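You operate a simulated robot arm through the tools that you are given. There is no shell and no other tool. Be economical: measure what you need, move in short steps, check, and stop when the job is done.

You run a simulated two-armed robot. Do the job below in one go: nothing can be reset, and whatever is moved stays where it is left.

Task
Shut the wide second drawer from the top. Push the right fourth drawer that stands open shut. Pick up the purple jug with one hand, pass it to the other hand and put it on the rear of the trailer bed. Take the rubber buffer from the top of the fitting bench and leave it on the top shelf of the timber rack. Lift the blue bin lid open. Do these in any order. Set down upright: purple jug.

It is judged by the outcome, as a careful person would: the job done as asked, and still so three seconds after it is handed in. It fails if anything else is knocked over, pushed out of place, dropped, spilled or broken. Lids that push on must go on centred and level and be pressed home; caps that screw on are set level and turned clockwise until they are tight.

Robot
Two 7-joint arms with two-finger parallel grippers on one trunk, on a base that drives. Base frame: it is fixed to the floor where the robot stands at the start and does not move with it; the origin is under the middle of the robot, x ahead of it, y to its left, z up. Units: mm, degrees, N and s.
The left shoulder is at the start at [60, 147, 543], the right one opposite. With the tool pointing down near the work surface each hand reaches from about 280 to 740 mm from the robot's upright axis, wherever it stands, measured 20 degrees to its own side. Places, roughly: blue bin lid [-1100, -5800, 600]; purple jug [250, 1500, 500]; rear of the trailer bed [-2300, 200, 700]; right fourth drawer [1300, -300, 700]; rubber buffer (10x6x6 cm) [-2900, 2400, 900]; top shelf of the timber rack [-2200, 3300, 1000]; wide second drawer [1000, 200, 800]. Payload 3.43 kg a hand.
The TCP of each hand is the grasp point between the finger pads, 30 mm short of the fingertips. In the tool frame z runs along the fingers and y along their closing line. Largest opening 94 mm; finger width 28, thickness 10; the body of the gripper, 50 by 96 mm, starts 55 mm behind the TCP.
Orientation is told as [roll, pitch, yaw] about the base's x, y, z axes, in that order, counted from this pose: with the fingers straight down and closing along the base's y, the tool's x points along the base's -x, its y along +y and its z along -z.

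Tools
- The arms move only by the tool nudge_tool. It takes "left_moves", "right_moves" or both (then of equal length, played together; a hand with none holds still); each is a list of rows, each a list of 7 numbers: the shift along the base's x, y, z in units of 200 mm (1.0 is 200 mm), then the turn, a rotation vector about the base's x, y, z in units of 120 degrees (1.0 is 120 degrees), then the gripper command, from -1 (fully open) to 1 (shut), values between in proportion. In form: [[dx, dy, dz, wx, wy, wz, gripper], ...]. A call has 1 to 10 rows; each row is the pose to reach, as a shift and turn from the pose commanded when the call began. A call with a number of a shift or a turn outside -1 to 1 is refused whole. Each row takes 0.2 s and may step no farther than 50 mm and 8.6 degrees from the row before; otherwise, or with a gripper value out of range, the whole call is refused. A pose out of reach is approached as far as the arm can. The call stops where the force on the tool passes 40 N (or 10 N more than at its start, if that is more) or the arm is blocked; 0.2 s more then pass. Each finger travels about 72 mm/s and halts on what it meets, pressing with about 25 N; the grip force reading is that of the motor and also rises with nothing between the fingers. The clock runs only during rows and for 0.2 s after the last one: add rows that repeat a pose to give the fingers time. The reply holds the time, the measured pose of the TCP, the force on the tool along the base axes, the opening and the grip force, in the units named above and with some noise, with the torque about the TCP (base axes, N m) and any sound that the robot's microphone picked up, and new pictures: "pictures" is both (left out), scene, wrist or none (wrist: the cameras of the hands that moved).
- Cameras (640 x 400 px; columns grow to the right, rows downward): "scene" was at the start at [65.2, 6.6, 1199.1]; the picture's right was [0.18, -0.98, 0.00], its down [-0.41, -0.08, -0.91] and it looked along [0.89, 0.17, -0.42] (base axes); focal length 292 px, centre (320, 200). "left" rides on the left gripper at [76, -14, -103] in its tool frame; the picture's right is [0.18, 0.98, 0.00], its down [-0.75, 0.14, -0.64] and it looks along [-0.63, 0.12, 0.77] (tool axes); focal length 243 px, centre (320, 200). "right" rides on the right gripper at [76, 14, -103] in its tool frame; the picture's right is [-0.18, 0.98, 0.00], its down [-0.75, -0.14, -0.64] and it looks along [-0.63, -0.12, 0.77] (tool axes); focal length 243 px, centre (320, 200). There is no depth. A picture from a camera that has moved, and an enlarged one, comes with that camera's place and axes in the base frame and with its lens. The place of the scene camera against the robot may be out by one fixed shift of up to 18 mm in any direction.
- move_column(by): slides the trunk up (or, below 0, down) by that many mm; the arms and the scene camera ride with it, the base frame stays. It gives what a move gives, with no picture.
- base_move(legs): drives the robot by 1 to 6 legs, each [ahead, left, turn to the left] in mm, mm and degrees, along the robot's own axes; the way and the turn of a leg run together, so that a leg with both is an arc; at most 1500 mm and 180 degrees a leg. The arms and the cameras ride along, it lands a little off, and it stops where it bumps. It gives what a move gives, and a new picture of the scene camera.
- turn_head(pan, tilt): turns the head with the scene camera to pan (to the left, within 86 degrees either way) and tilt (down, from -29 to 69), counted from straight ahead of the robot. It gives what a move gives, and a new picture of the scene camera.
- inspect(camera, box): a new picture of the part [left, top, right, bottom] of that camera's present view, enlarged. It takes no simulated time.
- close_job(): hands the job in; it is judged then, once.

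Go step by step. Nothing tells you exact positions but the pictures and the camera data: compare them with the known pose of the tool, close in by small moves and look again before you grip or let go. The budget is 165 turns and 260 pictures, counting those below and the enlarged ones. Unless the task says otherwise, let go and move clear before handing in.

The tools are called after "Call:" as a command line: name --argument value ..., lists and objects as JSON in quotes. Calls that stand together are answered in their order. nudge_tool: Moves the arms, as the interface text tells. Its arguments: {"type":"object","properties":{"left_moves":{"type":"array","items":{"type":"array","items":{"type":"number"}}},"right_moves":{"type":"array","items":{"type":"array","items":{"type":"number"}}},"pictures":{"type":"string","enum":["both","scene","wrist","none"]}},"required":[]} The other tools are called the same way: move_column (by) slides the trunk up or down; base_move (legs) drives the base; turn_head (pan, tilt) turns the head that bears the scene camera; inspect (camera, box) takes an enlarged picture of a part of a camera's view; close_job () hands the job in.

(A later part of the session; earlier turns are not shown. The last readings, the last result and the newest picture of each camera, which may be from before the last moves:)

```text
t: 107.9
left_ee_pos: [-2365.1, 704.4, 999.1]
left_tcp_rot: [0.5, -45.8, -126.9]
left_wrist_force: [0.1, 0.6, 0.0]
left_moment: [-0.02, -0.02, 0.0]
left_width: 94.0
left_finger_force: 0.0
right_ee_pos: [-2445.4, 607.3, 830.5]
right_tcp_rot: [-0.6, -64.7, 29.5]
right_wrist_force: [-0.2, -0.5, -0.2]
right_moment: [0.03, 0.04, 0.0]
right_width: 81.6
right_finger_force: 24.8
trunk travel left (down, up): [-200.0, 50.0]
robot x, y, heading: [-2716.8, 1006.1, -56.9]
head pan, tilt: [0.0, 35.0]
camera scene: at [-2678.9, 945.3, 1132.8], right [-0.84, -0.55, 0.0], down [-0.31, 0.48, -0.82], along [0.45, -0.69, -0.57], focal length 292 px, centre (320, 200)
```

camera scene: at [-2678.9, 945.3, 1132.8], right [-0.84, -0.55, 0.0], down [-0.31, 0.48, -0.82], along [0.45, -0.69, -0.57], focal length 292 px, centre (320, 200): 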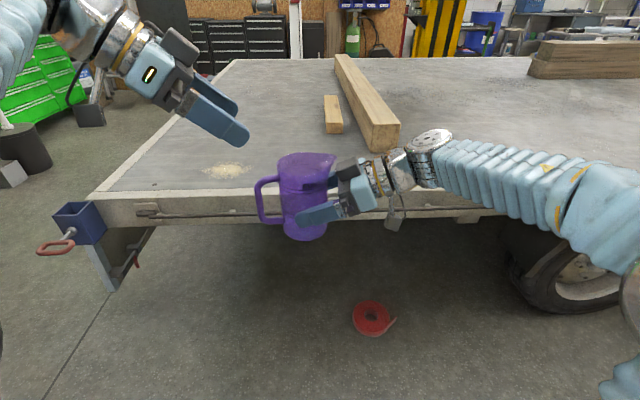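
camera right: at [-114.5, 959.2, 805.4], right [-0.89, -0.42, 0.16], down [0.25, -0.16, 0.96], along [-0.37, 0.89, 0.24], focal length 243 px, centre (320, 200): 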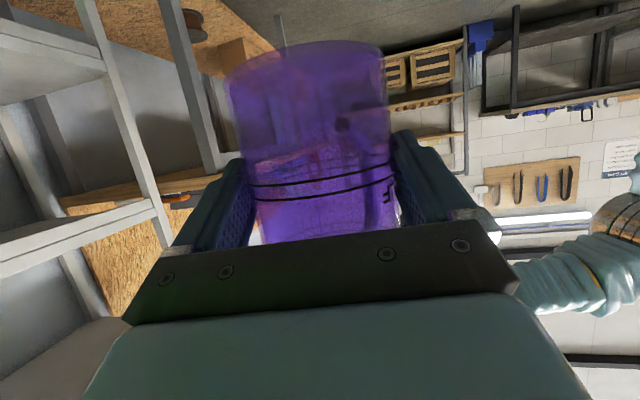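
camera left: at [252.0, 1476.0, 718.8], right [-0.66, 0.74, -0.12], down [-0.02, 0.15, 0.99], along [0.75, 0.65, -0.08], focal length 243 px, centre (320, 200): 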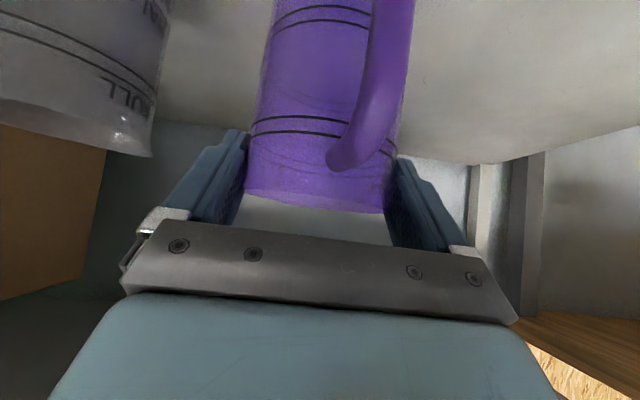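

Jug position is good: between the sawdust spot and the planks, roughly 280 mm of driving puts it over the edge with 70 mm clearance. I'll drive forward.

Call:
base_move --legs '[[280, 0, 0]]'

```text
t: 109.8
left_ee_pos: [-2213.5, 471.5, 998.7]
left_tcp_rot: [0.7, -45.6, -127.0]
left_wrist_force: [0.6, 0.8, 0.9]
left_moment: [-0.01, 0.0, -0.01]
left_width: 93.8
left_finger_force: 0.0
right_ee_pos: [-2292.5, 373.2, 831.3]
right_tcp_rot: [-0.6, -64.7, 29.4]
right_wrist_force: [-0.1, -0.6, 0.1]
right_moment: [0.0, 0.02, 0.0]
right_width: 81.7
right_finger_force: 24.9
trunk travel left (down, up): [-200.0, 50.0]
robot x, y, heading: [-2563.4, 769.2, -56.6]
head pan, tilt: [0.0, 35.0]
camera scene: at [-2526.5, 711.7, 1132.8], right [-0.84, -0.55, 0.0], down [-0.31, 0.48, -0.82], along [0.45, -0.69, -0.57], focal length 292 px, centre (320, 200)
```

scene: 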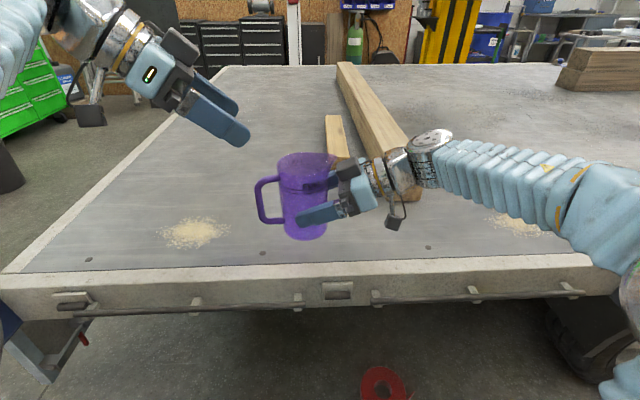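

I'll extend the arm 110 mm further over the bed and lower partway.

Call:
nudge_tool --right_moves '[[0.061, -0.092, 0, 0, 0, 0, 1], [0.121, -0.184, 0, 0, 0, 0, 1], [0.182, -0.275, 0, 0, 0, 0, 1], [0.242, -0.367, 0, 0, 0, 0, 1], [0.303, -0.459, 0, 0, 0, 0, 1], [0.303, -0.459, -0.08, 0, 0, 0, 1], [0.303, -0.459, -0.16, 0, 0, 0, 1], [0.303, -0.459, -0.24, 0, 0, 0, 1]]' --pictures "both"

```text
t: 111.6
left_ee_pos: [-2212.4, 471.2, 998.9]
left_tcp_rot: [0.6, -45.7, -126.9]
left_wrist_force: [-0.3, 1.0, 0.1]
left_moment: [0.0, -0.02, 0.02]
left_width: 94.3
left_finger_force: 0.1
right_ee_pos: [-2231.8, 282.0, 782.5]
right_tcp_rot: [-0.7, -64.7, 29.4]
right_wrist_force: [-0.3, -0.1, -0.6]
right_moment: [-0.03, 0.0, -0.01]
right_width: 81.7
right_finger_force: 25.4
trunk travel left (down, up): [-200.0, 50.0]
robot x, y, heading: [-2563.6, 770.1, -57.1]
head pan, tilt: [0.0, 35.0]
camera scene: at [-2526.4, 711.7, 1132.8], right [-0.84, -0.55, 0.0], down [-0.31, 0.48, -0.82], along [0.45, -0.69, -0.57], focal length 292 px, centre (320, 200)
camera right: at [-2348.6, 232.9, 757.0], right [-0.41, 0.9, 0.16], down [-0.16, -0.25, 0.96], along [0.9, 0.36, 0.24], focal length 243 px, centre (320, 200)
```

scene: 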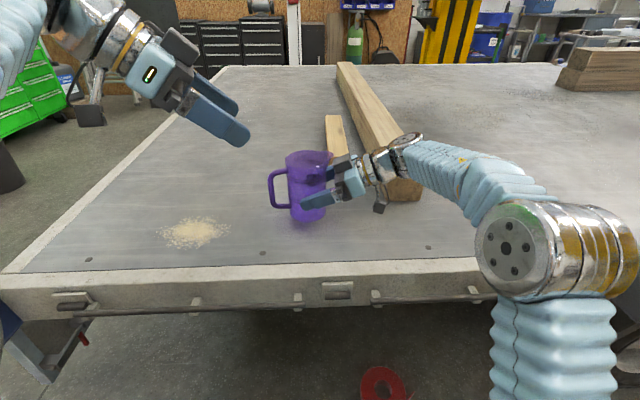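
right: 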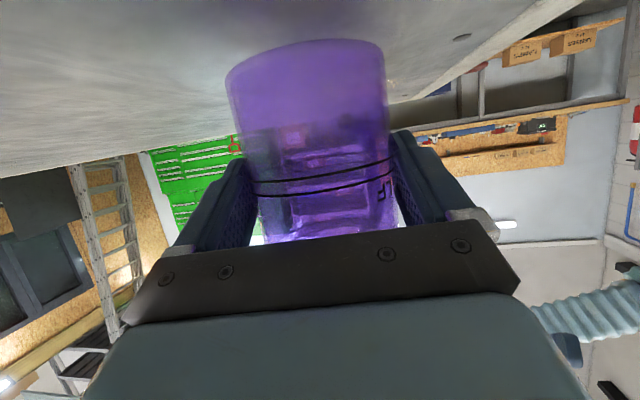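

Call:
nudge_tool --right_moves '[[0, 0, -0.025, 0, 0, 0, 1], [0, 0, -0.05, 0, 0, 0, 1], [0, 0, -0.075, 0, 0, 0, 1], [0, 0, -0.1, 0, 0, 0, 1]]' --pictures "wrist"

Call:
inspect --camera "scene" --box '[240, 130, 430, 250]'

```text
t: 112.6
left_ee_pos: [-2213.0, 471.2, 998.6]
left_tcp_rot: [0.6, -45.7, -126.9]
left_wrist_force: [-0.1, -0.2, 0.4]
left_moment: [0.0, 0.02, -0.04]
left_width: 94.0
left_finger_force: 0.0
right_ee_pos: [-2231.9, 280.6, 762.7]
right_tcp_rot: [-0.6, -64.8, 29.5]
right_wrist_force: [0.3, 1.1, 1.1]
right_moment: [0.09, -0.03, 0.0]
right_width: 81.6
right_finger_force: 24.6
trunk travel left (down, up): [-200.0, 50.0]
robot x, y, heading: [-2561.8, 772.3, -56.9]
head pan, tilt: [0.0, 35.0]
camera right: at [-2348.5, 233.4, 737.7], right [-0.41, 0.9, 0.16], down [-0.16, -0.25, 0.96], along [0.9, 0.36, 0.24], focal length 243 px, centre (320, 200)
```

right: 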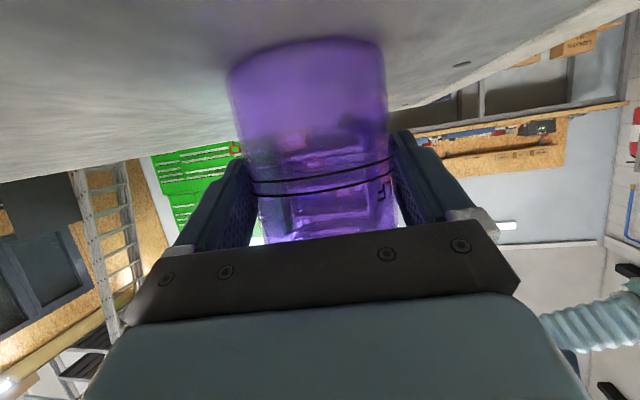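

```text
3.33 times, centred on (335, 190) of scene
camera zoom: at [-2526.4, 711.7, 1132.8], right [-0.84, -0.55, 0.0], down [-0.31, 0.48, -0.82], along [0.45, -0.69, -0.57], focal length 973 px, centre (270, 233)
```

zoom: 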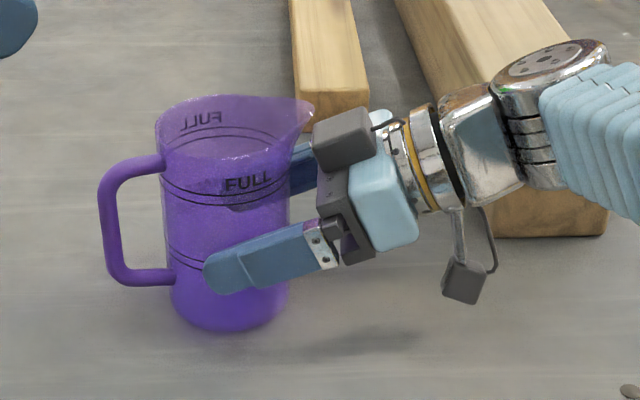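

Liquid is visible inside, so I'll continue gently in 3 mm steps to contact.

Call:
nudge_tool --right_moves '[[0, 0, -0.015, 0, 0, 0, 1], [0, 0, -0.03, 0, 0, 0, 1]]' --pictures "none"

```text
t: 113.2
left_ee_pos: [-2213.3, 471.3, 999.3]
left_tcp_rot: [0.7, -45.7, -127.0]
left_wrist_force: [-0.8, -0.2, 0.6]
left_moment: [0.0, -0.02, -0.01]
left_width: 94.0
left_finger_force: 0.0
right_ee_pos: [-2233.7, 282.2, 759.3]
right_tcp_rot: [-1.2, -64.9, 29.8]
right_wrist_force: [-0.3, -3.8, 20.1]
right_moment: [0.46, -0.19, -0.18]
right_width: 82.1
right_finger_force: 25.7
trunk travel left (down, up): [-200.0, 50.0]
robot x, y, heading: [-2563.2, 776.0, -56.6]
head pan, tilt: [0.0, 35.0]
```

Contact at 20 N. I'll ease up 2 mm and open the fingers.

Call:
nudge_tool --right_moves '[[0, 0, 0.01, 0, 0, 0, 1], [0, 0, 0.01, 0, 0, 0, 0.3], [0, 0, 0.01, 0, 0, 0, -1], [0, 0, 0.01, 0, 0, 0, -1], [0, 0, 0.01, 0, 0, 0, -1]]' --pictures "wrist"

Call:
inspect --camera "scene" --box '[240, 130, 430, 250]'

```text
t: 114.4
left_ee_pos: [-2212.2, 472.0, 998.7]
left_tcp_rot: [0.6, -45.7, -126.9]
left_wrist_force: [0.6, -0.5, 0.3]
left_moment: [0.0, -0.02, -0.03]
left_width: 94.0
left_finger_force: 0.0
right_ee_pos: [-2233.1, 282.2, 760.2]
right_tcp_rot: [-0.4, -64.7, 29.4]
right_wrist_force: [1.0, -0.3, 0.2]
right_moment: [0.0, -0.01, -0.04]
right_width: 93.9
right_finger_force: 0.2
trunk travel left (down, up): [-200.0, 50.0]
robot x, y, heading: [-2561.6, 770.3, -56.9]
head pan, tilt: [0.0, 35.0]
camera right: at [-2348.6, 233.5, 733.6], right [-0.41, 0.9, 0.16], down [-0.16, -0.25, 0.96], along [0.9, 0.36, 0.24], focal length 243 px, centre (320, 200)
```

right: 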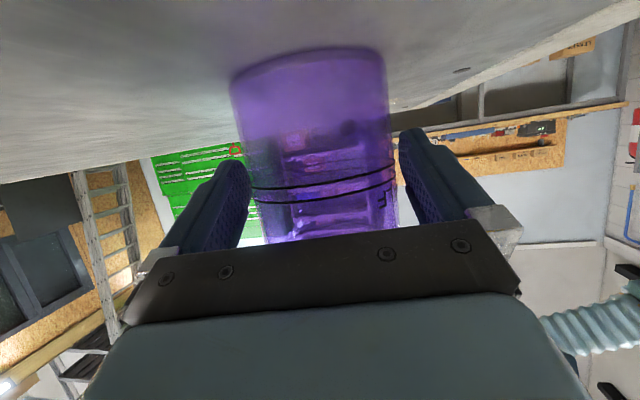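

```text
3.33 times, centred on (335, 190) of scene
camera zoom: at [-2526.4, 711.7, 1132.7], right [-0.84, -0.55, 0.0], down [-0.31, 0.48, -0.82], along [0.45, -0.69, -0.57], focal length 973 px, centre (270, 233)
```

zoom: 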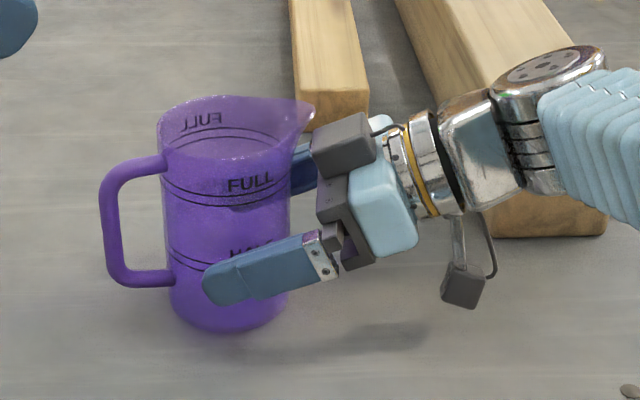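

The jug stands upright and free. I'll withdraw the right hand back and up along its own line.

Call:
nudge_tool --right_moves '[[-0.087, -0.049, 0.05, 0, 0, 0, -1], [-0.174, -0.098, 0.1, 0, 0, 0, -1], [-0.261, -0.147, 0.15, 0, 0, 0, -1], [-0.348, -0.196, 0.25, 0, 0, 0, -1], [-0.435, -0.245, 0.35, 0, 0, 0, -1], [-0.435, -0.2, 0.45, 0, 0, 0, -1]]' --pictures "scene"

```text
t: 115.8
left_ee_pos: [-2211.3, 471.5, 999.8]
left_tcp_rot: [0.6, -45.7, -126.9]
left_wrist_force: [0.6, -0.7, 0.4]
left_moment: [0.01, -0.01, -0.02]
left_width: 93.5
left_finger_force: 0.0
right_ee_pos: [-2319.7, 241.0, 850.4]
right_tcp_rot: [-0.6, -64.7, 29.4]
right_wrist_force: [0.0, 0.3, 0.2]
right_moment: [0.02, 0.0, 0.0]
right_width: 94.1
right_finger_force: 0.2
trunk travel left (down, up): [-200.0, 50.0]
robot x, y, heading: [-2557.8, 771.9, -57.0]
head pan, tilt: [0.0, 35.0]
camera scene: at [-2526.4, 711.5, 1132.7], right [-0.84, -0.55, 0.0], down [-0.31, 0.48, -0.82], along [0.45, -0.69, -0.57], focal length 292 px, centre (320, 200)
```

scene: 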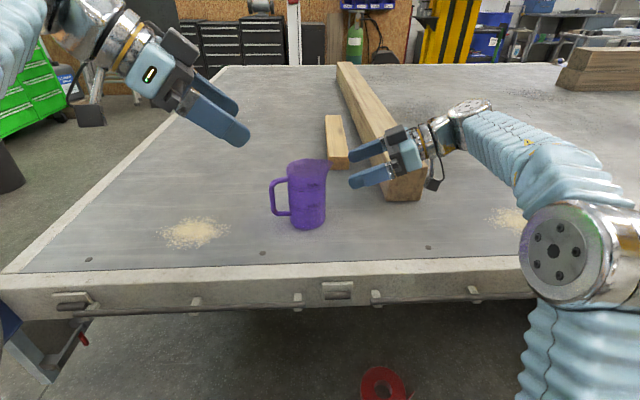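

The jug is set. I'll lift the right hand, back away, and turn towards the fitting bench.

Call:
nudge_tool --right_moves '[[0, 0, 0.15, 0, 0, 0, 0], [-0.03, 0.05, 0.3, 0, 0, 0, 1], [-0.1, 0.15, 0.45, 0, 0, 0, 1]]' --pictures "none"

Call:
base_move --legs '[[-450, 0, 0], [0, 0, 160]]'

Call:
turn_head --pan -15 --tilt 20

```text
t: 116.6
left_ee_pos: [-2211.2, 470.2, 998.4]
left_tcp_rot: [0.6, -45.6, -126.8]
left_wrist_force: [0.7, 1.2, -0.6]
left_moment: [0.0, 0.0, -0.01]
left_width: 94.1
left_finger_force: 0.1
right_ee_pos: [-2339.3, 273.1, 938.3]
right_tcp_rot: [-0.3, -64.7, 29.4]
right_wrist_force: [0.0, 0.3, 0.4]
right_moment: [0.03, 0.03, -0.01]
right_width: 0.0
right_finger_force: 15.3
trunk travel left (down, up): [-200.0, 50.0]
robot x, y, heading: [-2564.2, 770.8, -56.7]
head pan, tilt: [0.0, 35.0]
```

```text
t: 125.8
left_ee_pos: [-3022.3, 1555.8, 997.9]
left_tcp_rot: [0.6, -45.6, 30.9]
left_wrist_force: [0.2, 0.4, 0.1]
left_moment: [-0.01, 0.0, -0.03]
left_width: 94.0
left_finger_force: 0.0
right_ee_pos: [-2830.2, 1694.5, 939.4]
right_tcp_rot: [-0.6, -64.7, -172.5]
right_wrist_force: [-0.9, -0.3, -0.7]
right_moment: [0.01, 0.01, 0.0]
right_width: 0.0
right_finger_force: 25.0
trunk travel left (down, up): [-200.0, 50.0]
robot x, y, heading: [-2804.4, 1147.5, 100.8]
head pan, tilt: [0.0, 35.0]
camera scene: at [-2816.2, 1194.8, 1132.8], right [0.98, 0.19, 0.0], down [0.11, -0.56, -0.82], along [-0.16, 0.8, -0.57], focal length 292 px, centre (320, 200)
```

scene: 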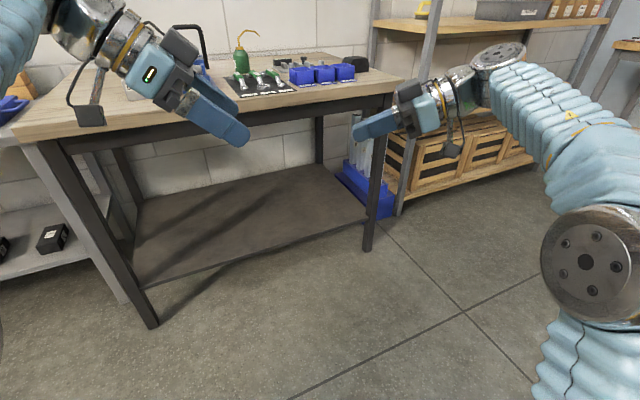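

```text
t: 126.6
left_ee_pos: [-3022.5, 1556.9, 998.6]
left_tcp_rot: [0.6, -45.7, 31.1]
left_wrist_force: [0.0, -1.0, 0.2]
left_moment: [0.01, 0.01, -0.01]
left_width: 93.9
left_finger_force: 0.1
right_ee_pos: [-2829.8, 1694.0, 939.4]
right_tcp_rot: [-0.6, -64.7, -172.5]
right_wrist_force: [0.4, -0.3, 0.5]
right_moment: [-0.01, 0.0, 0.03]
right_width: 0.0
right_finger_force: 24.7
trunk travel left (down, up): [-200.0, 50.0]
robot x, y, heading: [-2811.8, 1145.7, 101.1]
head pan, tilt: [-15.0, 20.0]
camera scene: at [-2792.9, 1201.3, 1156.5], right [1.0, -0.07, 0.0], down [-0.02, -0.34, -0.94], along [0.06, 0.94, -0.34], focal length 292 px, centre (320, 200)
```

scene: 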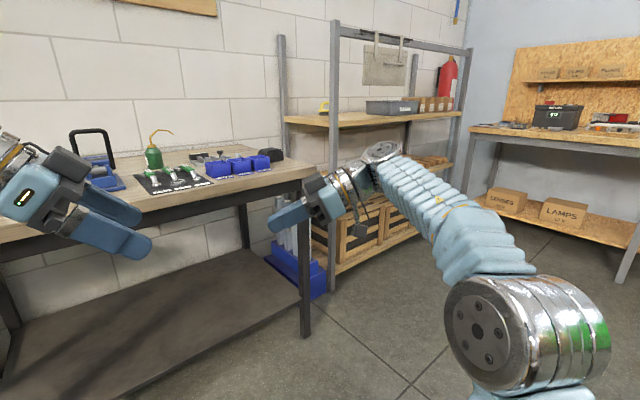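

The bench is ahead with several items; a black block sits at its right rear corner. I'll zoom in.

Call:
inspect --camera "scene" --box '[60, 110, 300, 260]'

Call:
turn_head --pan 20 --tilt 20

```text
2.67 times, centred on (180, 185) of scene
camera zoom: at [-2792.9, 1201.3, 1156.5], right [1.0, -0.07, 0.0], down [-0.02, -0.34, -0.94], along [0.06, 0.94, -0.34], focal length 779 px, centre (693, 240)
```

zoom: 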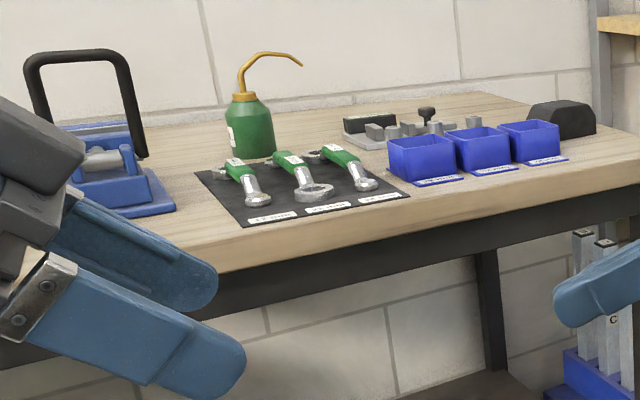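

```text
t: 127.6
left_ee_pos: [-3021.5, 1556.3, 998.0]
left_tcp_rot: [0.6, -45.7, 31.0]
left_wrist_force: [-0.1, 0.3, 0.5]
left_moment: [0.0, 0.0, 0.01]
left_width: 94.1
left_finger_force: 0.1
right_ee_pos: [-2830.1, 1694.5, 939.4]
right_tcp_rot: [-0.6, -64.7, -172.5]
right_wrist_force: [-0.6, 0.7, 0.1]
right_moment: [0.03, 0.0, -0.04]
right_width: 0.0
right_finger_force: 24.9
trunk travel left (down, up): [-200.0, 50.0]
robot x, y, heading: [-2811.9, 1148.7, 101.0]
head pan, tilt: [20.0, 20.0]
camera scene: at [-2847.3, 1188.2, 1156.6], right [0.86, 0.52, 0.0], down [0.18, -0.29, -0.94], along [-0.48, 0.8, -0.34], focal length 292 px, centre (320, 200)
```

scene: 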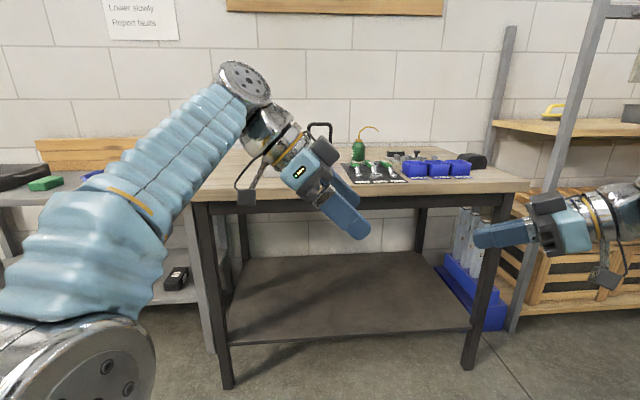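

The black rounded block at the bench's right end is the buffer, near (-2919, 2358, ~890). I'll fold both hands back to the fingers-down pose first.

Call:
nudge_tool --left_moves '[[0.0143, -0.0736, 0, 0, 0, 0.0583, 1], [0.0286, -0.147, 0, 0, 0, 0.1166, 1], [0.0429, -0.221, 0, 0, 0, 0.1749, 1], [0.0572, -0.294, 0, 0, 0, 0.2332, 1], [0.0715, -0.368, 0, 0, 0, 0.2915, 1], [0.0858, -0.442, 0, 0, 0, 0.3498, 1], [0.1, -0.515, 0, 0, 0, 0.4081, 1], [0.1144, -0.589, 0, 0, 0, 0.4664, 1], [0.1287, -0.662, 0, 0, 0, 0.5247, 1], [0.143, -0.736, 0, 0, 0, 0.583, 1]]' --right_moves '[[0.0486, -0.0925, 0.03, 0, 0, -0.0715, 1], [0.0972, -0.185, 0.06, 0, 0, -0.143, 1], [0.1458, -0.2775, 0.09, 0, 0, -0.2145, 1], [0.1944, -0.37, 0.12, 0, 0, -0.286, 1], [0.243, -0.4625, 0.15, 0, 0, -0.3575, 1], [0.2916, -0.555, 0.18, 0, 0, -0.429, 1], [0.34, -0.6475, 0.21, 0, 0, -0.5005, 1], [0.3888, -0.74, 0.24, 0, 0, -0.572, 1], [0.4374, -0.8325, 0.27, 0, 0, -0.6435, 1], [0.486, -0.925, 0.3, 0, 0, -0.715, 1]]' --pictures "none"

Call:
nudge_tool --left_moves '[[0, 0, 0, -0.046, -0.009, 0, 1], [0, 0, 0, -0.092, -0.018, 0, 1], [0, 0, 0, -0.138, -0.027, 0, 1], [0, 0, 0, -0.184, -0.036, 0, 1], [0, 0, 0, -0.23, -0.045, 0, 1], [0, 0, 0, -0.276, -0.054, 0, 1], [0, 0, 0, -0.322, -0.063, 0, 1], [0, 0, 0, -0.368, -0.0716, 0, 1]]' --right_moves '[[0, 0, 0, -0.066, -0.0129, 0, 1], [0, 0, 0, -0.132, -0.0258, 0, 0.5], [0, 0, 0, -0.198, -0.0386, 0, 0], [0, 0, 0, -0.2645, -0.0515, 0, -1], [0, 0, 0, -0.3306, -0.0644, 0, -1], [0, 0, 0, -0.3967, -0.0773, 0, -1], [0, 0, 0, -0.463, -0.09, 0, -1], [0, 0, 0, -0.529, -0.103, 0, -1]]' --pictures "scene"

```text
t: 129.8
left_ee_pos: [-2993.0, 1409.6, 999.1]
left_tcp_rot: [0.5, -45.7, 101.1]
left_wrist_force: [0.6, 0.4, -0.2]
left_moment: [0.0, 0.03, 0.0]
left_width: 0.4
left_finger_force: 25.0
right_ee_pos: [-2727.4, 1508.7, 998.0]
right_tcp_rot: [4.4, -64.6, 98.7]
right_wrist_force: [-0.4, 0.4, -0.3]
right_moment: [0.02, 0.03, 0.01]
right_width: 0.0
right_finger_force: 25.4
trunk travel left (down, up): [-200.0, 50.0]
robot x, y, heading: [-2810.8, 1146.5, 101.0]
head pan, tilt: [20.0, 20.0]
```

```text
t: 130.3
left_ee_pos: [-2993.0, 1409.0, 997.6]
left_tcp_rot: [0.7, -37.8, 101.0]
left_wrist_force: [0.5, 0.6, -0.1]
left_moment: [0.02, -0.03, -0.02]
left_width: 0.0
left_finger_force: 25.3
right_ee_pos: [-2768.5, 1461.1, 1017.0]
right_tcp_rot: [0.7, -57.6, 111.6]
right_wrist_force: [1.1, -0.5, 0.0]
right_moment: [-0.02, 0.01, 0.01]
right_width: 23.5
right_finger_force: 0.1
trunk travel left (down, up): [-200.0, 50.0]
robot x, y, heading: [-2812.3, 1150.4, 101.0]
head pan, tilt: [20.0, 20.0]
stopped in row 2 (right hand): the arm was blocked; the commanded pose is now the measured one
camera scene: at [-2847.0, 1188.1, 1156.6], right [0.86, 0.52, 0.0], down [0.18, -0.29, -0.94], along [-0.49, 0.8, -0.34], focal length 292 px, centre (320, 200)
```

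scene: 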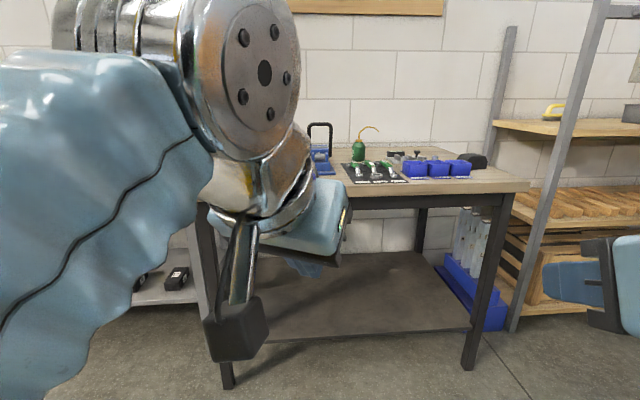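

The right wrist was too close to the trunk. I'll move it outward first, while the left finishes tilting down.

Call:
nudge_tool --left_moves '[[0, 0, 0, -0.05, -0.01, 0, 1], [0, 0, 0, -0.1, -0.02, 0, 1], [0, 0, 0, -0.15, -0.03, 0, 1], [0, 0, 0, -0.2, -0.04, 0, 1], [0, 0, 0, -0.25, -0.05, 0, 1], [0, 0, 0, -0.309, -0.06, 0, 1]]' --right_moves '[[0.08, 0.14, 0, 0, 0, 0, -1], [0.16, 0.28, 0, 0, 0, 0, -1], [0.24, 0.42, 0, 0, 0, -0.03, -1], [0.32, 0.56, 0, 0, 0, -0.06, -1], [0.4, 0.7, 0, 0, 0, -0.088, -1], [0.495, 0.86, 0, 0, 0, -0.088, -1]]' --pictures "none"

Call:
nudge_tool --right_moves '[[0, 0, 0, -0.066, -0.0129, 0, -1], [0, 0, 0, -0.132, -0.0258, 0, -1], [0, 0, 0, -0.198, -0.0386, 0, -1], [0, 0, 0, -0.2645, -0.0515, 0, -1], [0, 0, 0, -0.3306, -0.0644, 0, -1], [0, 0, 0, -0.3967, -0.0773, 0, -1], [0, 0, 0, -0.471, -0.092, 0, -1]]' --pictures "scene"

```text
t: 131.1
left_ee_pos: [-2993.2, 1409.8, 998.5]
left_tcp_rot: [0.5, -21.0, 100.9]
left_wrist_force: [0.6, -0.2, -0.2]
left_moment: [0.0, 0.03, 0.02]
left_width: 0.0
left_finger_force: 24.7
right_ee_pos: [-2769.1, 1490.7, 1038.1]
right_tcp_rot: [-1.0, -61.4, 120.9]
right_wrist_force: [-0.2, 0.2, 0.7]
right_moment: [0.02, -0.02, -0.04]
right_width: 94.2
right_finger_force: 0.0
trunk travel left (down, up): [-200.0, 50.0]
robot x, y, heading: [-2812.8, 1143.4, 101.3]
head pan, tilt: [20.0, 20.0]
stopped in row 3 (right hand): the arm was blocked; the commanded pose is now the measured one
```

```text
refused: row 7 steps farther than a row can; nothing moved
```

Call:
turn_head --pan -35 --tilt 45

```text
t: 132.4
left_ee_pos: [-2993.6, 1409.9, 999.6]
left_tcp_rot: [0.5, -21.0, 101.0]
left_wrist_force: [-0.6, 0.1, 0.0]
left_moment: [0.03, 0.03, 0.01]
left_width: 0.0
left_finger_force: 24.8
right_ee_pos: [-2769.7, 1491.5, 1038.7]
right_tcp_rot: [-0.9, -61.1, 120.8]
right_wrist_force: [0.5, -0.1, 0.3]
right_moment: [-0.01, 0.01, 0.02]
right_width: 93.9
right_finger_force: 0.1
trunk travel left (down, up): [-200.0, 50.0]
robot x, y, heading: [-2808.1, 1147.1, 101.4]
head pan, tilt: [-35.0, 45.0]
camera scene: at [-2766.4, 1182.8, 1118.0], right [0.91, -0.4, 0.0], down [-0.29, -0.65, -0.71], along [0.29, 0.65, -0.71], focal length 292 px, centre (320, 200)
```

scene: 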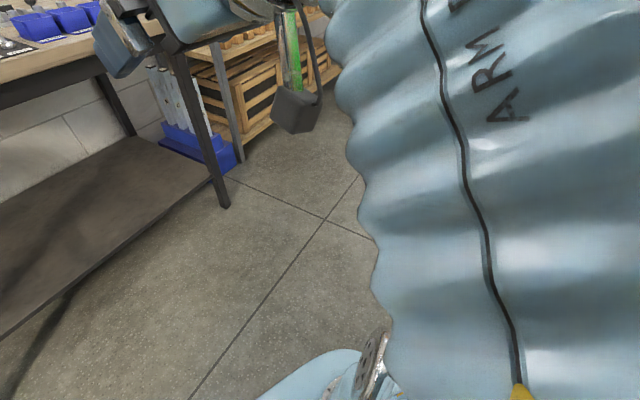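

The right forearm is close to the head. I'll lower and extend that hand to free it.

Call:
nudge_tool --right_moves '[[0, 0.05, -0.1, 0, 0, 0, -1], [0, 0.1, -0.2, 0, 0, 0, -1], [0, 0.2, -0.3, 0, 0, 0, -1], [0.05, 0.35, -0.4, 0, 0, 0, -1], [0.1, 0.5, -0.5, 0, 0, -0.04, -1], [0.15, 0.6, -0.6, 0, 0, -0.08, -1], [0.2, 0.7, -0.6, 0, 0, -0.12, -1], [0.25, 0.7, -0.6, 0, 0, -0.16, -1]]' --pictures "scene"

```text
t: 133.6
left_ee_pos: [-2993.0, 1410.1, 998.7]
left_tcp_rot: [0.5, -20.9, 101.0]
left_wrist_force: [-0.2, -0.8, 0.1]
left_moment: [-0.01, 0.0, 0.0]
left_width: 0.1
left_finger_force: 25.1
right_ee_pos: [-2799.9, 1538.1, 964.6]
right_tcp_rot: [-4.0, -64.4, 129.4]
right_wrist_force: [0.0, -0.2, 0.3]
right_moment: [0.01, 0.01, -0.01]
right_width: 94.0
right_finger_force: 0.1
trunk travel left (down, up): [-200.0, 50.0]
robot x, y, heading: [-2814.5, 1147.2, 101.0]
head pan, tilt: [-35.0, 45.0]
stopped in row 5 (right hand): the arm was blocked; the commanded pose is now the measured one
camera scene: at [-2766.2, 1182.6, 1118.0], right [0.91, -0.41, 0.0], down [-0.29, -0.65, -0.71], along [0.29, 0.65, -0.71], focal length 292 px, centre (320, 200)
```

scene: 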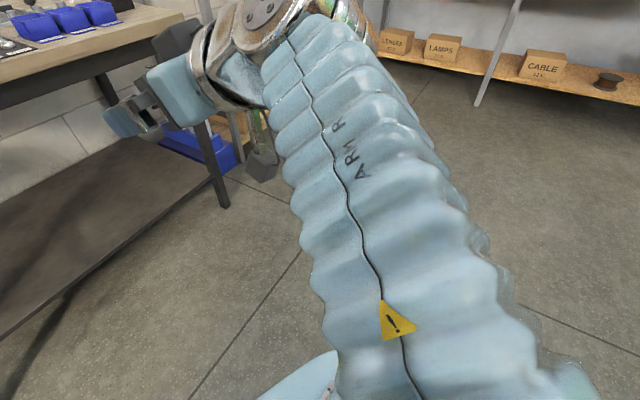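

Negative yaw seems to hit a joint limit here. I'll instead tilt the right hand to vertical in its present direction.

Call:
nudge_tool --right_moves '[[0.02, 0.04, 0, -0.052, -0.042, 0, -1], [0.04, 0.08, 0, -0.104, -0.0845, 0, -1], [0.06, 0.12, 0, -0.156, -0.127, 0, -1], [0.08, 0.16, 0, -0.2085, -0.169, 0, -1], [0.1, 0.2, 0, -0.26, -0.211, 0, -1], [0.12, 0.24, 0, -0.313, -0.2535, 0, -1], [0.14, 0.28, 0, -0.365, -0.296, 0, -1], [0.16, 0.32, 0, -0.417, -0.338, 0, -1]]' --pictures "scene"

```text
t: 134.3
left_ee_pos: [-2992.4, 1409.0, 998.4]
left_tcp_rot: [0.5, -20.9, 101.0]
left_wrist_force: [0.6, -0.4, 0.1]
left_moment: [-0.03, 0.01, -0.01]
left_width: 0.0
left_finger_force: 25.2
right_ee_pos: [-2838.1, 1499.0, 987.2]
right_tcp_rot: [-6.8, -48.7, 142.3]
right_wrist_force: [-0.8, 0.4, -0.2]
right_moment: [0.03, 0.03, -0.02]
right_width: 94.0
right_finger_force: 0.1
trunk travel left (down, up): [-200.0, 50.0]
robot x, y, heading: [-2809.1, 1145.2, 101.0]
head pan, tilt: [-35.0, 45.0]
stopped in row 3 (right hand): the arm was blocked; the commanded pose is now the measured one
camera scene: at [-2766.1, 1182.9, 1117.9], right [0.91, -0.41, 0.0], down [-0.29, -0.65, -0.71], along [0.29, 0.65, -0.71], focal length 292 px, centre (320, 200)
```

scene: 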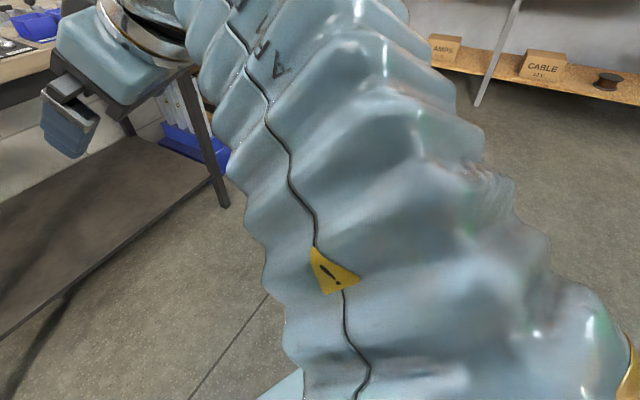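

I'll move the right hand straight out to the right and forward without rotation to get clear of the trunk.

Call:
nudge_tool --right_moves '[[0.084, 0.093, 0, 0, 0, 0, -1], [0.168, 0.186, 0, 0, 0, 0, -1], [0.252, 0.279, 0, 0, 0, 0, -1], [0.336, 0.372, 0, 0, 0, 0, -1], [0.42, 0.465, 0, 0, 0, 0, -1], [0.504, 0.558, 0, 0, 0, 0, -1], [0.588, 0.651, 0, 0, 0, 0, -1], [0.672, 0.744, 0, 0, 0, 0, -1], [0.756, 0.837, 0, 0, 0, 0, -1], [0.84, 0.93, 0, 0, 0, 0, -1]]' --pictures "scene"

```text
t: 136.5
left_ee_pos: [-2993.2, 1408.3, 997.3]
left_tcp_rot: [0.4, -20.9, 101.0]
left_wrist_force: [0.0, -0.3, 0.4]
left_moment: [0.05, -0.01, -0.01]
left_width: 0.0
left_finger_force: 25.1
right_ee_pos: [-2670.6, 1686.3, 987.1]
right_tcp_rot: [-6.9, -48.8, 142.4]
right_wrist_force: [-0.8, -0.2, 0.7]
right_moment: [-0.02, 0.0, -0.02]
right_width: 93.9
right_finger_force: 0.0
trunk travel left (down, up): [-200.0, 50.0]
robot x, y, heading: [-2811.6, 1149.2, 101.3]
head pan, tilt: [-35.0, 45.0]
camera scene: at [-2766.4, 1182.7, 1117.9], right [0.91, -0.41, 0.0], down [-0.29, -0.65, -0.71], along [0.29, 0.65, -0.71], focal length 292 px, centre (320, 200)
```

scene: 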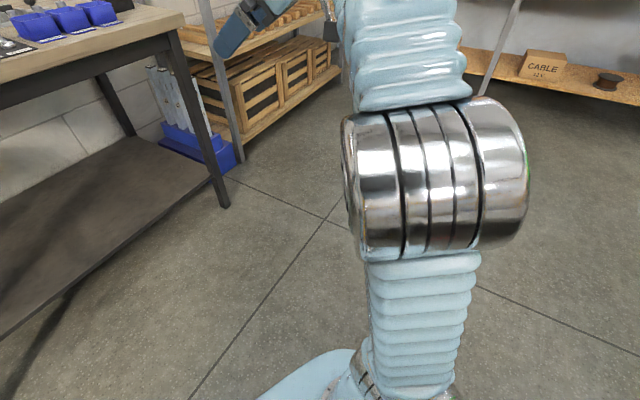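

Now it moves freely. I'll tilt it to vertical here.

Call:
nudge_tool --right_moves '[[0, 0, 0, -0.0354, -0.046, 0, -1], [0, 0, 0, -0.071, -0.092, 0, -1], [0, 0, 0, -0.106, -0.138, 0, -1], [0, 0, 0, -0.142, -0.184, 0, -1], [0, 0, 0, -0.177, -0.23, 0, -1], [0, 0, 0, -0.213, -0.276, 0, -1], [0, 0, 0, -0.248, -0.322, 0, -1]]' --left_moves '[[0, 0, 0, -0.05, -0.01, 0, 1], [0, 0, 0, -0.1, -0.02, 0, 1], [0, 0, 0, -0.15, -0.03, 0, 1], [0, 0, 0, -0.172, -0.034, 0, 1], [0, 0, 0, -0.172, -0.034, 0, 1], [0, 0, 0, -0.172, -0.034, 0, 1], [0, 0, 0, -0.172, -0.034, 0, 1]]' --pictures "none"

Call:
nudge_tool --right_moves '[[0, 0, 0, 0, 0, -0.055, -1], [0, 0, 0, 0, 0, -0.11, -1], [0, 0, 0, 0, 0, -0.165, -1], [0, 0, 0, 0, 0, -0.22, -1], [0, 0, 0, 0, 0, -0.275, -1], [0, 0, 0, 0, 0, -0.34, -1]]' --pictures "scene"

```text
t: 138.1
left_ee_pos: [-3012.3, 1408.3, 950.7]
left_tcp_rot: [0.5, -0.1, 101.0]
left_wrist_force: [0.2, -0.5, -0.3]
left_moment: [0.01, 0.03, 0.01]
left_width: 0.2
left_finger_force: 25.0
left hand out of reach, approached as far as the arm can: row 2, 3, 4, 5, 6, 7
right_ee_pos: [-2686.1, 1669.1, 941.2]
right_tcp_rot: [-7.2, -1.2, 142.6]
right_wrist_force: [-0.1, -0.7, 0.1]
right_moment: [0.04, 0.05, -0.01]
right_width: 93.8
right_finger_force: 0.0
right hand out of reach, approached as far as the arm can: row 4, 5, 6, 7
trunk travel left (down, up): [-200.0, 50.0]
robot x, y, heading: [-2812.8, 1147.8, 101.3]
head pan, tilt: [-35.0, 45.0]
```

```text
t: 139.5
left_ee_pos: [-3011.8, 1407.4, 950.2]
left_tcp_rot: [0.4, -0.1, 101.1]
left_wrist_force: [0.5, -0.1, -0.2]
left_moment: [-0.01, 0.03, 0.01]
left_width: 0.0
left_finger_force: 25.5
right_ee_pos: [-2682.9, 1674.0, 913.3]
right_tcp_rot: [-6.8, -0.3, 101.3]
right_wrist_force: [0.6, -0.8, 0.4]
right_moment: [-0.02, -0.01, 0.0]
right_width: 94.1
right_finger_force: 0.1
right hand out of reach, approached as far as the arm can: row 1, 2, 3, 4, 5, 6
trunk travel left (down, up): [-200.0, 50.0]
robot x, y, heading: [-2809.0, 1146.7, 101.3]
head pan, tilt: [-35.0, 45.0]
camera scene: at [-2766.3, 1182.8, 1117.9], right [0.91, -0.41, 0.0], down [-0.29, -0.65, -0.71], along [0.29, 0.65, -0.71], focal length 292 px, centre (320, 200)
```

scene: 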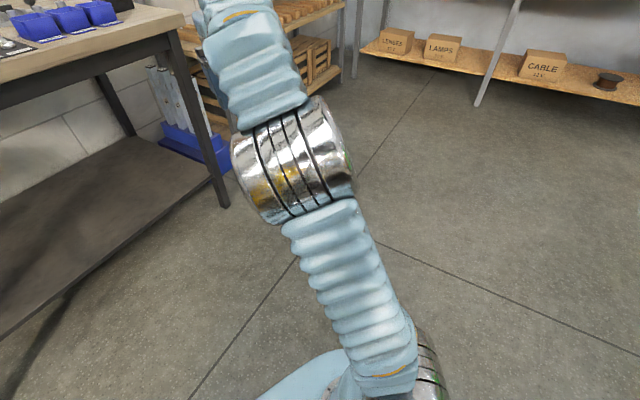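

The right hand is vertical again. The buffer is best taken from the right-hand side with the fingers pointing left and tilted down, so I'll turn the hand that way.

Call:
nudge_tool --right_moves '[[0, 0, 0, 0, 0, 0.0715, -1], [0, 0, 0, 0, 0, 0.143, -1], [0, 0, 0, 0, 0, 0.2145, -1], [0, 0, 0, 0, 0, 0.286, -1], [0, 0, 0, 0, 0, 0.3575, -1], [0, 0, 0, 0, 0, 0.429, -1], [0, 0, 0, 0, 0, 0.5005, -1], [0, 0, 0, 0, 0, 0.572, -1], [0, 0, 0, 0, 0, 0.6435, -1], [0, 0, 0, 0, 0, 0.715, -1]]' --pictures "none"

```text
t: 141.7
left_ee_pos: [-3013.0, 1407.4, 950.5]
left_tcp_rot: [0.5, -0.1, 101.0]
left_wrist_force: [0.6, -0.2, 0.3]
left_moment: [-0.03, -0.02, -0.01]
left_width: 0.0
left_finger_force: 24.9
right_ee_pos: [-2682.2, 1674.9, 913.8]
right_tcp_rot: [-6.9, 0.0, -172.4]
right_wrist_force: [-0.3, -0.4, 1.0]
right_moment: [0.01, 0.01, -0.01]
right_width: 94.3
right_finger_force: 0.2
trunk travel left (down, up): [-200.0, 50.0]
robot x, y, heading: [-2808.3, 1147.4, 101.2]
head pan, tilt: [-35.0, 45.0]
```

Call:
nudge_tool --right_moves '[[0, 0, 0, -0.016, 0.058, 0, -1], [0, 0, 0.02, -0.032, 0.116, 0, -1], [0, 0, 0.04, -0.048, 0.174, 0, -1], [0, 0, 0.06, -0.064, 0.232, 0, -1], [0, 0, 0.08, -0.08, 0.29, 0, -1], [0, 0, 0.1, -0.096, 0.348, 0, -1], [0, 0, 0.12, -0.112, 0.405, 0, -1]]' --pictures "none"

Call:
base_move --legs '[[0, 0, 22.3]]'

Call:
turn_head --pan -20 --tilt 20

```text
t: 143.3
left_ee_pos: [-3012.7, 1407.4, 950.3]
left_tcp_rot: [0.4, 0.0, 101.0]
left_wrist_force: [0.0, 0.0, -0.4]
left_moment: [0.0, -0.01, 0.0]
left_width: 0.1
left_finger_force: 24.8
right_ee_pos: [-2694.3, 1644.2, 927.1]
right_tcp_rot: [2.8, -49.9, -177.2]
right_wrist_force: [-0.3, 0.1, -0.4]
right_moment: [0.0, 0.01, -0.02]
right_width: 94.0
right_finger_force: 0.1
right hand out of reach, approached as far as the arm can: row 3, 4, 5, 6, 7
trunk travel left (down, up): [-200.0, 50.0]
robot x, y, heading: [-2805.5, 1147.3, 101.2]
head pan, tilt: [-35.0, 45.0]
```

```text
t: 144.8
left_ee_pos: [-3095.5, 1310.6, 951.1]
left_tcp_rot: [0.5, 0.0, 123.3]
left_wrist_force: [0.2, 0.1, 0.0]
left_moment: [0.03, 0.01, -0.01]
left_width: 0.0
left_finger_force: 25.3
right_ee_pos: [-2891.7, 1652.2, 927.4]
right_tcp_rot: [2.9, -49.8, -154.8]
right_wrist_force: [-0.6, 0.4, 1.1]
right_moment: [0.02, -0.01, -0.01]
right_width: 93.7
right_finger_force: 0.1
trunk travel left (down, up): [-200.0, 50.0]
robot x, y, heading: [-2811.1, 1147.5, 123.4]
head pan, tilt: [-35.0, 45.0]
camera scene: at [-2786.3, 1194.2, 1117.9], right [1.0, -0.03, 0.0], down [-0.02, -0.71, -0.71], along [0.02, 0.71, -0.71], focal length 292 px, centre (320, 200)
```

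scene: 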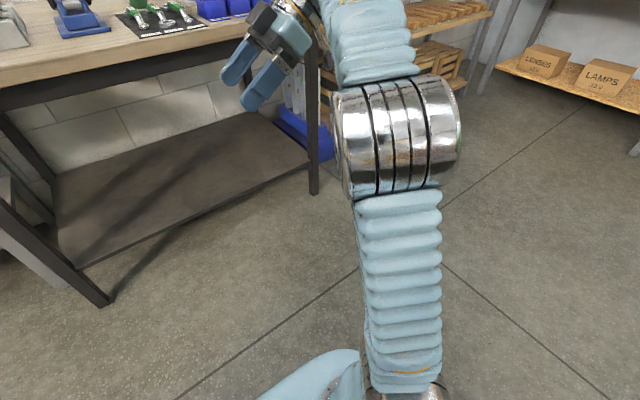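

```text
t: 145.7
left_ee_pos: [-3095.8, 1310.8, 951.4]
left_tcp_rot: [0.5, -0.1, 123.3]
left_wrist_force: [-0.5, 0.7, 0.7]
left_moment: [-0.01, -0.01, -0.01]
left_width: 0.0
left_finger_force: 25.0
right_ee_pos: [-2891.7, 1652.5, 927.9]
right_tcp_rot: [2.9, -49.8, -154.8]
right_wrist_force: [0.9, -0.2, 0.5]
right_moment: [0.01, 0.0, -0.03]
right_width: 94.2
right_finger_force: 0.1
trunk travel left (down, up): [-200.0, 50.0]
robot x, y, heading: [-2808.7, 1145.7, 123.5]
head pan, tilt: [-20.0, 20.0]
camera scene: at [-2810.2, 1203.5, 1156.5], right [0.97, 0.23, 0.0], down [0.08, -0.33, -0.94], along [-0.22, 0.91, -0.34], focal length 292 px, centre (320, 200)
```

scene: 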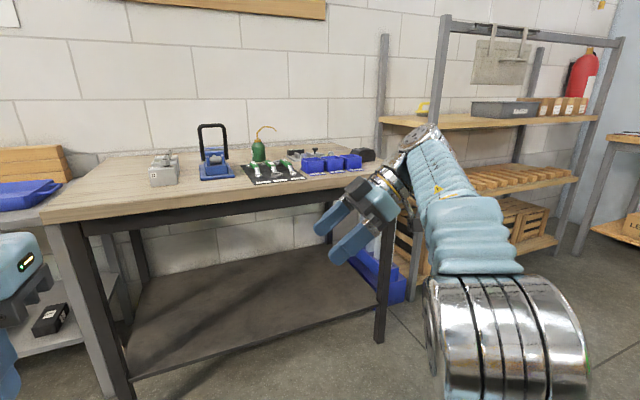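

I'll strafe right so the hand lines up beyond the bench's right end, then move in partway.

Call:
base_move --legs '[[0, -530, 0], [300, 0, 0]]'

Call:
turn_head --pan -5 --tilt 25

Call:
inspect --camera "right" --box '[0, 0, 640, 400]'

```text
t: 150.4
left_ee_pos: [-2816.5, 1852.0, 950.5]
left_tcp_rot: [0.5, -0.1, 123.0]
left_wrist_force: [0.1, -0.4, -0.8]
left_moment: [0.02, -0.01, 0.01]
left_width: 0.0
left_finger_force: 25.1
right_ee_pos: [-2609.8, 2192.7, 926.6]
right_tcp_rot: [2.7, -49.7, -155.2]
right_wrist_force: [0.7, 0.3, -0.5]
right_moment: [-0.01, 0.0, 0.03]
right_width: 94.0
right_finger_force: 0.1
trunk travel left (down, up): [-200.0, 50.0]
robot x, y, heading: [-2531.1, 1687.6, 122.7]
head pan, tilt: [-20.0, 20.0]
camera scene: at [-2531.5, 1743.3, 1156.6], right [0.97, 0.23, 0.0], down [0.08, -0.33, -0.94], along [-0.21, 0.92, -0.34], focal length 292 px, centre (320, 200)
```

scene: 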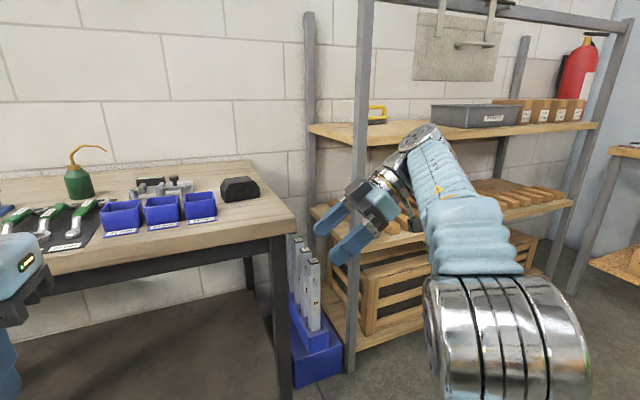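

```text
t: 151.2
left_ee_pos: [-2815.8, 1852.1, 951.6]
left_tcp_rot: [0.5, -0.1, 122.9]
left_wrist_force: [0.2, -0.3, -0.3]
left_moment: [-0.02, 0.01, -0.01]
left_width: 0.0
left_finger_force: 24.9
right_ee_pos: [-2609.9, 2192.4, 927.0]
right_tcp_rot: [2.8, -49.9, -155.3]
right_wrist_force: [0.5, 0.0, -0.2]
right_moment: [-0.03, 0.0, 0.03]
right_width: 94.0
right_finger_force: 0.1
trunk travel left (down, up): [-200.0, 50.0]
robot x, y, heading: [-2534.2, 1686.1, 123.2]
head pan, tilt: [-5.0, 25.0]
camera scene: at [-2553.8, 1734.0, 1148.5], right [0.88, 0.47, 0.0], down [0.2, -0.37, -0.91], along [-0.43, 0.8, -0.42], focal length 292 px, centre (320, 200)
```

scene: 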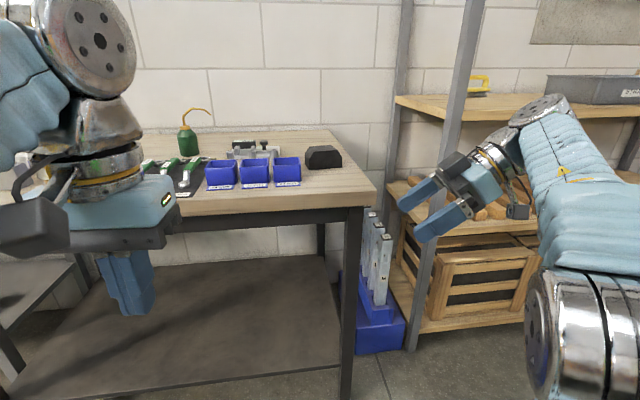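

```text
1.00 times, centred on (320, 200) of right (not enlarged: the box is as wide or as high as the picture)
camera zoom: at [-2490.0, 2237.3, 935.1], right [0.34, -0.93, 0.17], down [-0.07, 0.16, 0.99], along [-0.94, -0.34, -0.02], focal length 243 px, centre (320, 200)
```

zoom: 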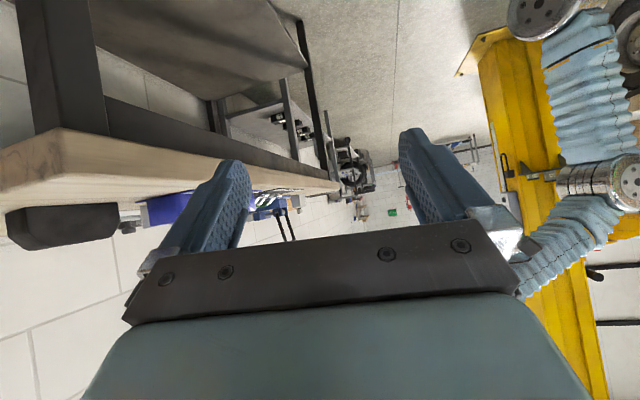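

The buffer is at about (-2922, 2450, 905) on a bench top at z≈875. I'll drive 230 mm closer; the hand stays right of it and above the bench.

Call:
base_move --legs '[[230, 0, 0]]'

Call:
nudge_tool --right_moves '[[0, 0, 0.02, 0, 0, 0.035, -1], [0, 0, 0.04, 0, 0, 0.07, -1]]' --pictures "both"

```text
t: 152.9
left_ee_pos: [-2943.0, 2044.2, 950.2]
left_tcp_rot: [0.5, -0.1, 123.1]
left_wrist_force: [-0.3, 0.3, -0.8]
left_moment: [0.0, 0.01, 0.02]
left_width: 0.0
left_finger_force: 24.8
right_ee_pos: [-2736.2, 2385.7, 927.2]
right_tcp_rot: [2.7, -49.8, -155.1]
right_wrist_force: [-0.4, -0.4, -0.4]
right_moment: [0.0, 0.0, -0.01]
right_width: 94.2
right_finger_force: 0.1
trunk travel left (down, up): [-200.0, 50.0]
robot x, y, heading: [-2656.6, 1882.5, 123.1]
head pan, tilt: [-5.0, 25.0]
camera scene: at [-2679.7, 1926.5, 1148.5], right [0.88, 0.47, 0.0], down [0.2, -0.37, -0.91], along [-0.43, 0.8, -0.42], focal length 292 px, centre (320, 200)
```

scene: 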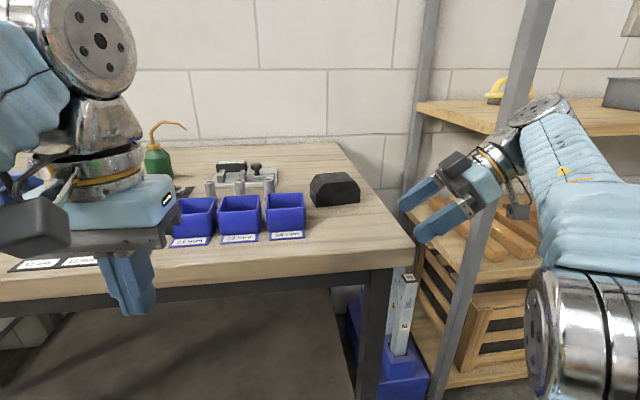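

```text
t: 153.5
left_ee_pos: [-2942.8, 2045.6, 950.7]
left_tcp_rot: [0.5, -0.1, 123.1]
left_wrist_force: [-1.0, 0.2, 0.3]
left_moment: [-0.03, -0.03, -0.04]
left_width: 0.3
left_finger_force: 24.9
right_ee_pos: [-2737.3, 2360.3, 923.7]
right_tcp_rot: [2.6, -49.8, -146.7]
right_wrist_force: [-0.7, 0.1, 0.5]
right_moment: [-0.03, 0.03, 0.04]
right_width: 94.0
right_finger_force: 0.0
right hand out of reach, approached as far as the arm can: row 1, 2
trunk travel left (down, up): [-200.0, 50.0]
robot x, y, heading: [-2658.1, 1876.6, 123.2]
head pan, tilt: [-5.0, 25.0]
camera scene: at [-2679.8, 1926.6, 1148.5], right [0.88, 0.47, 0.0], down [0.2, -0.37, -0.91], along [-0.43, 0.8, -0.42], focal length 292 px, centre (320, 200)
camera right: at [-2624.1, 2422.5, 932.4], right [0.47, -0.87, 0.17], down [-0.1, 0.14, 0.99], along [-0.88, -0.48, -0.02], focal length 243 px, centre (320, 200)
```

scene: 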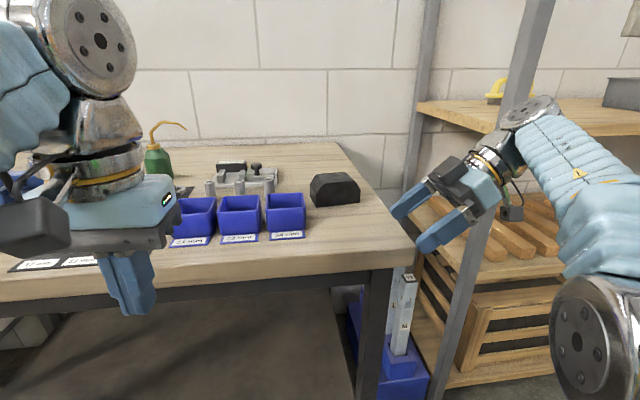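
right: 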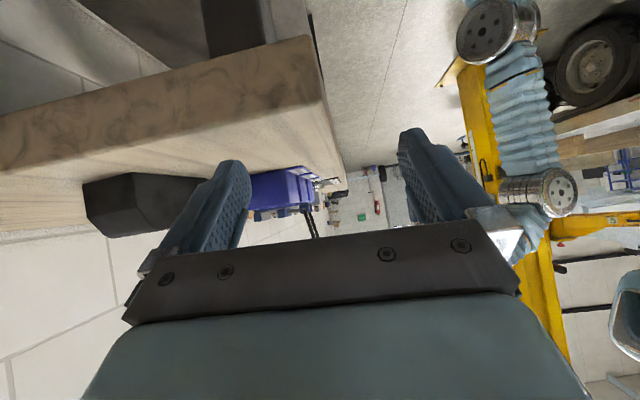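

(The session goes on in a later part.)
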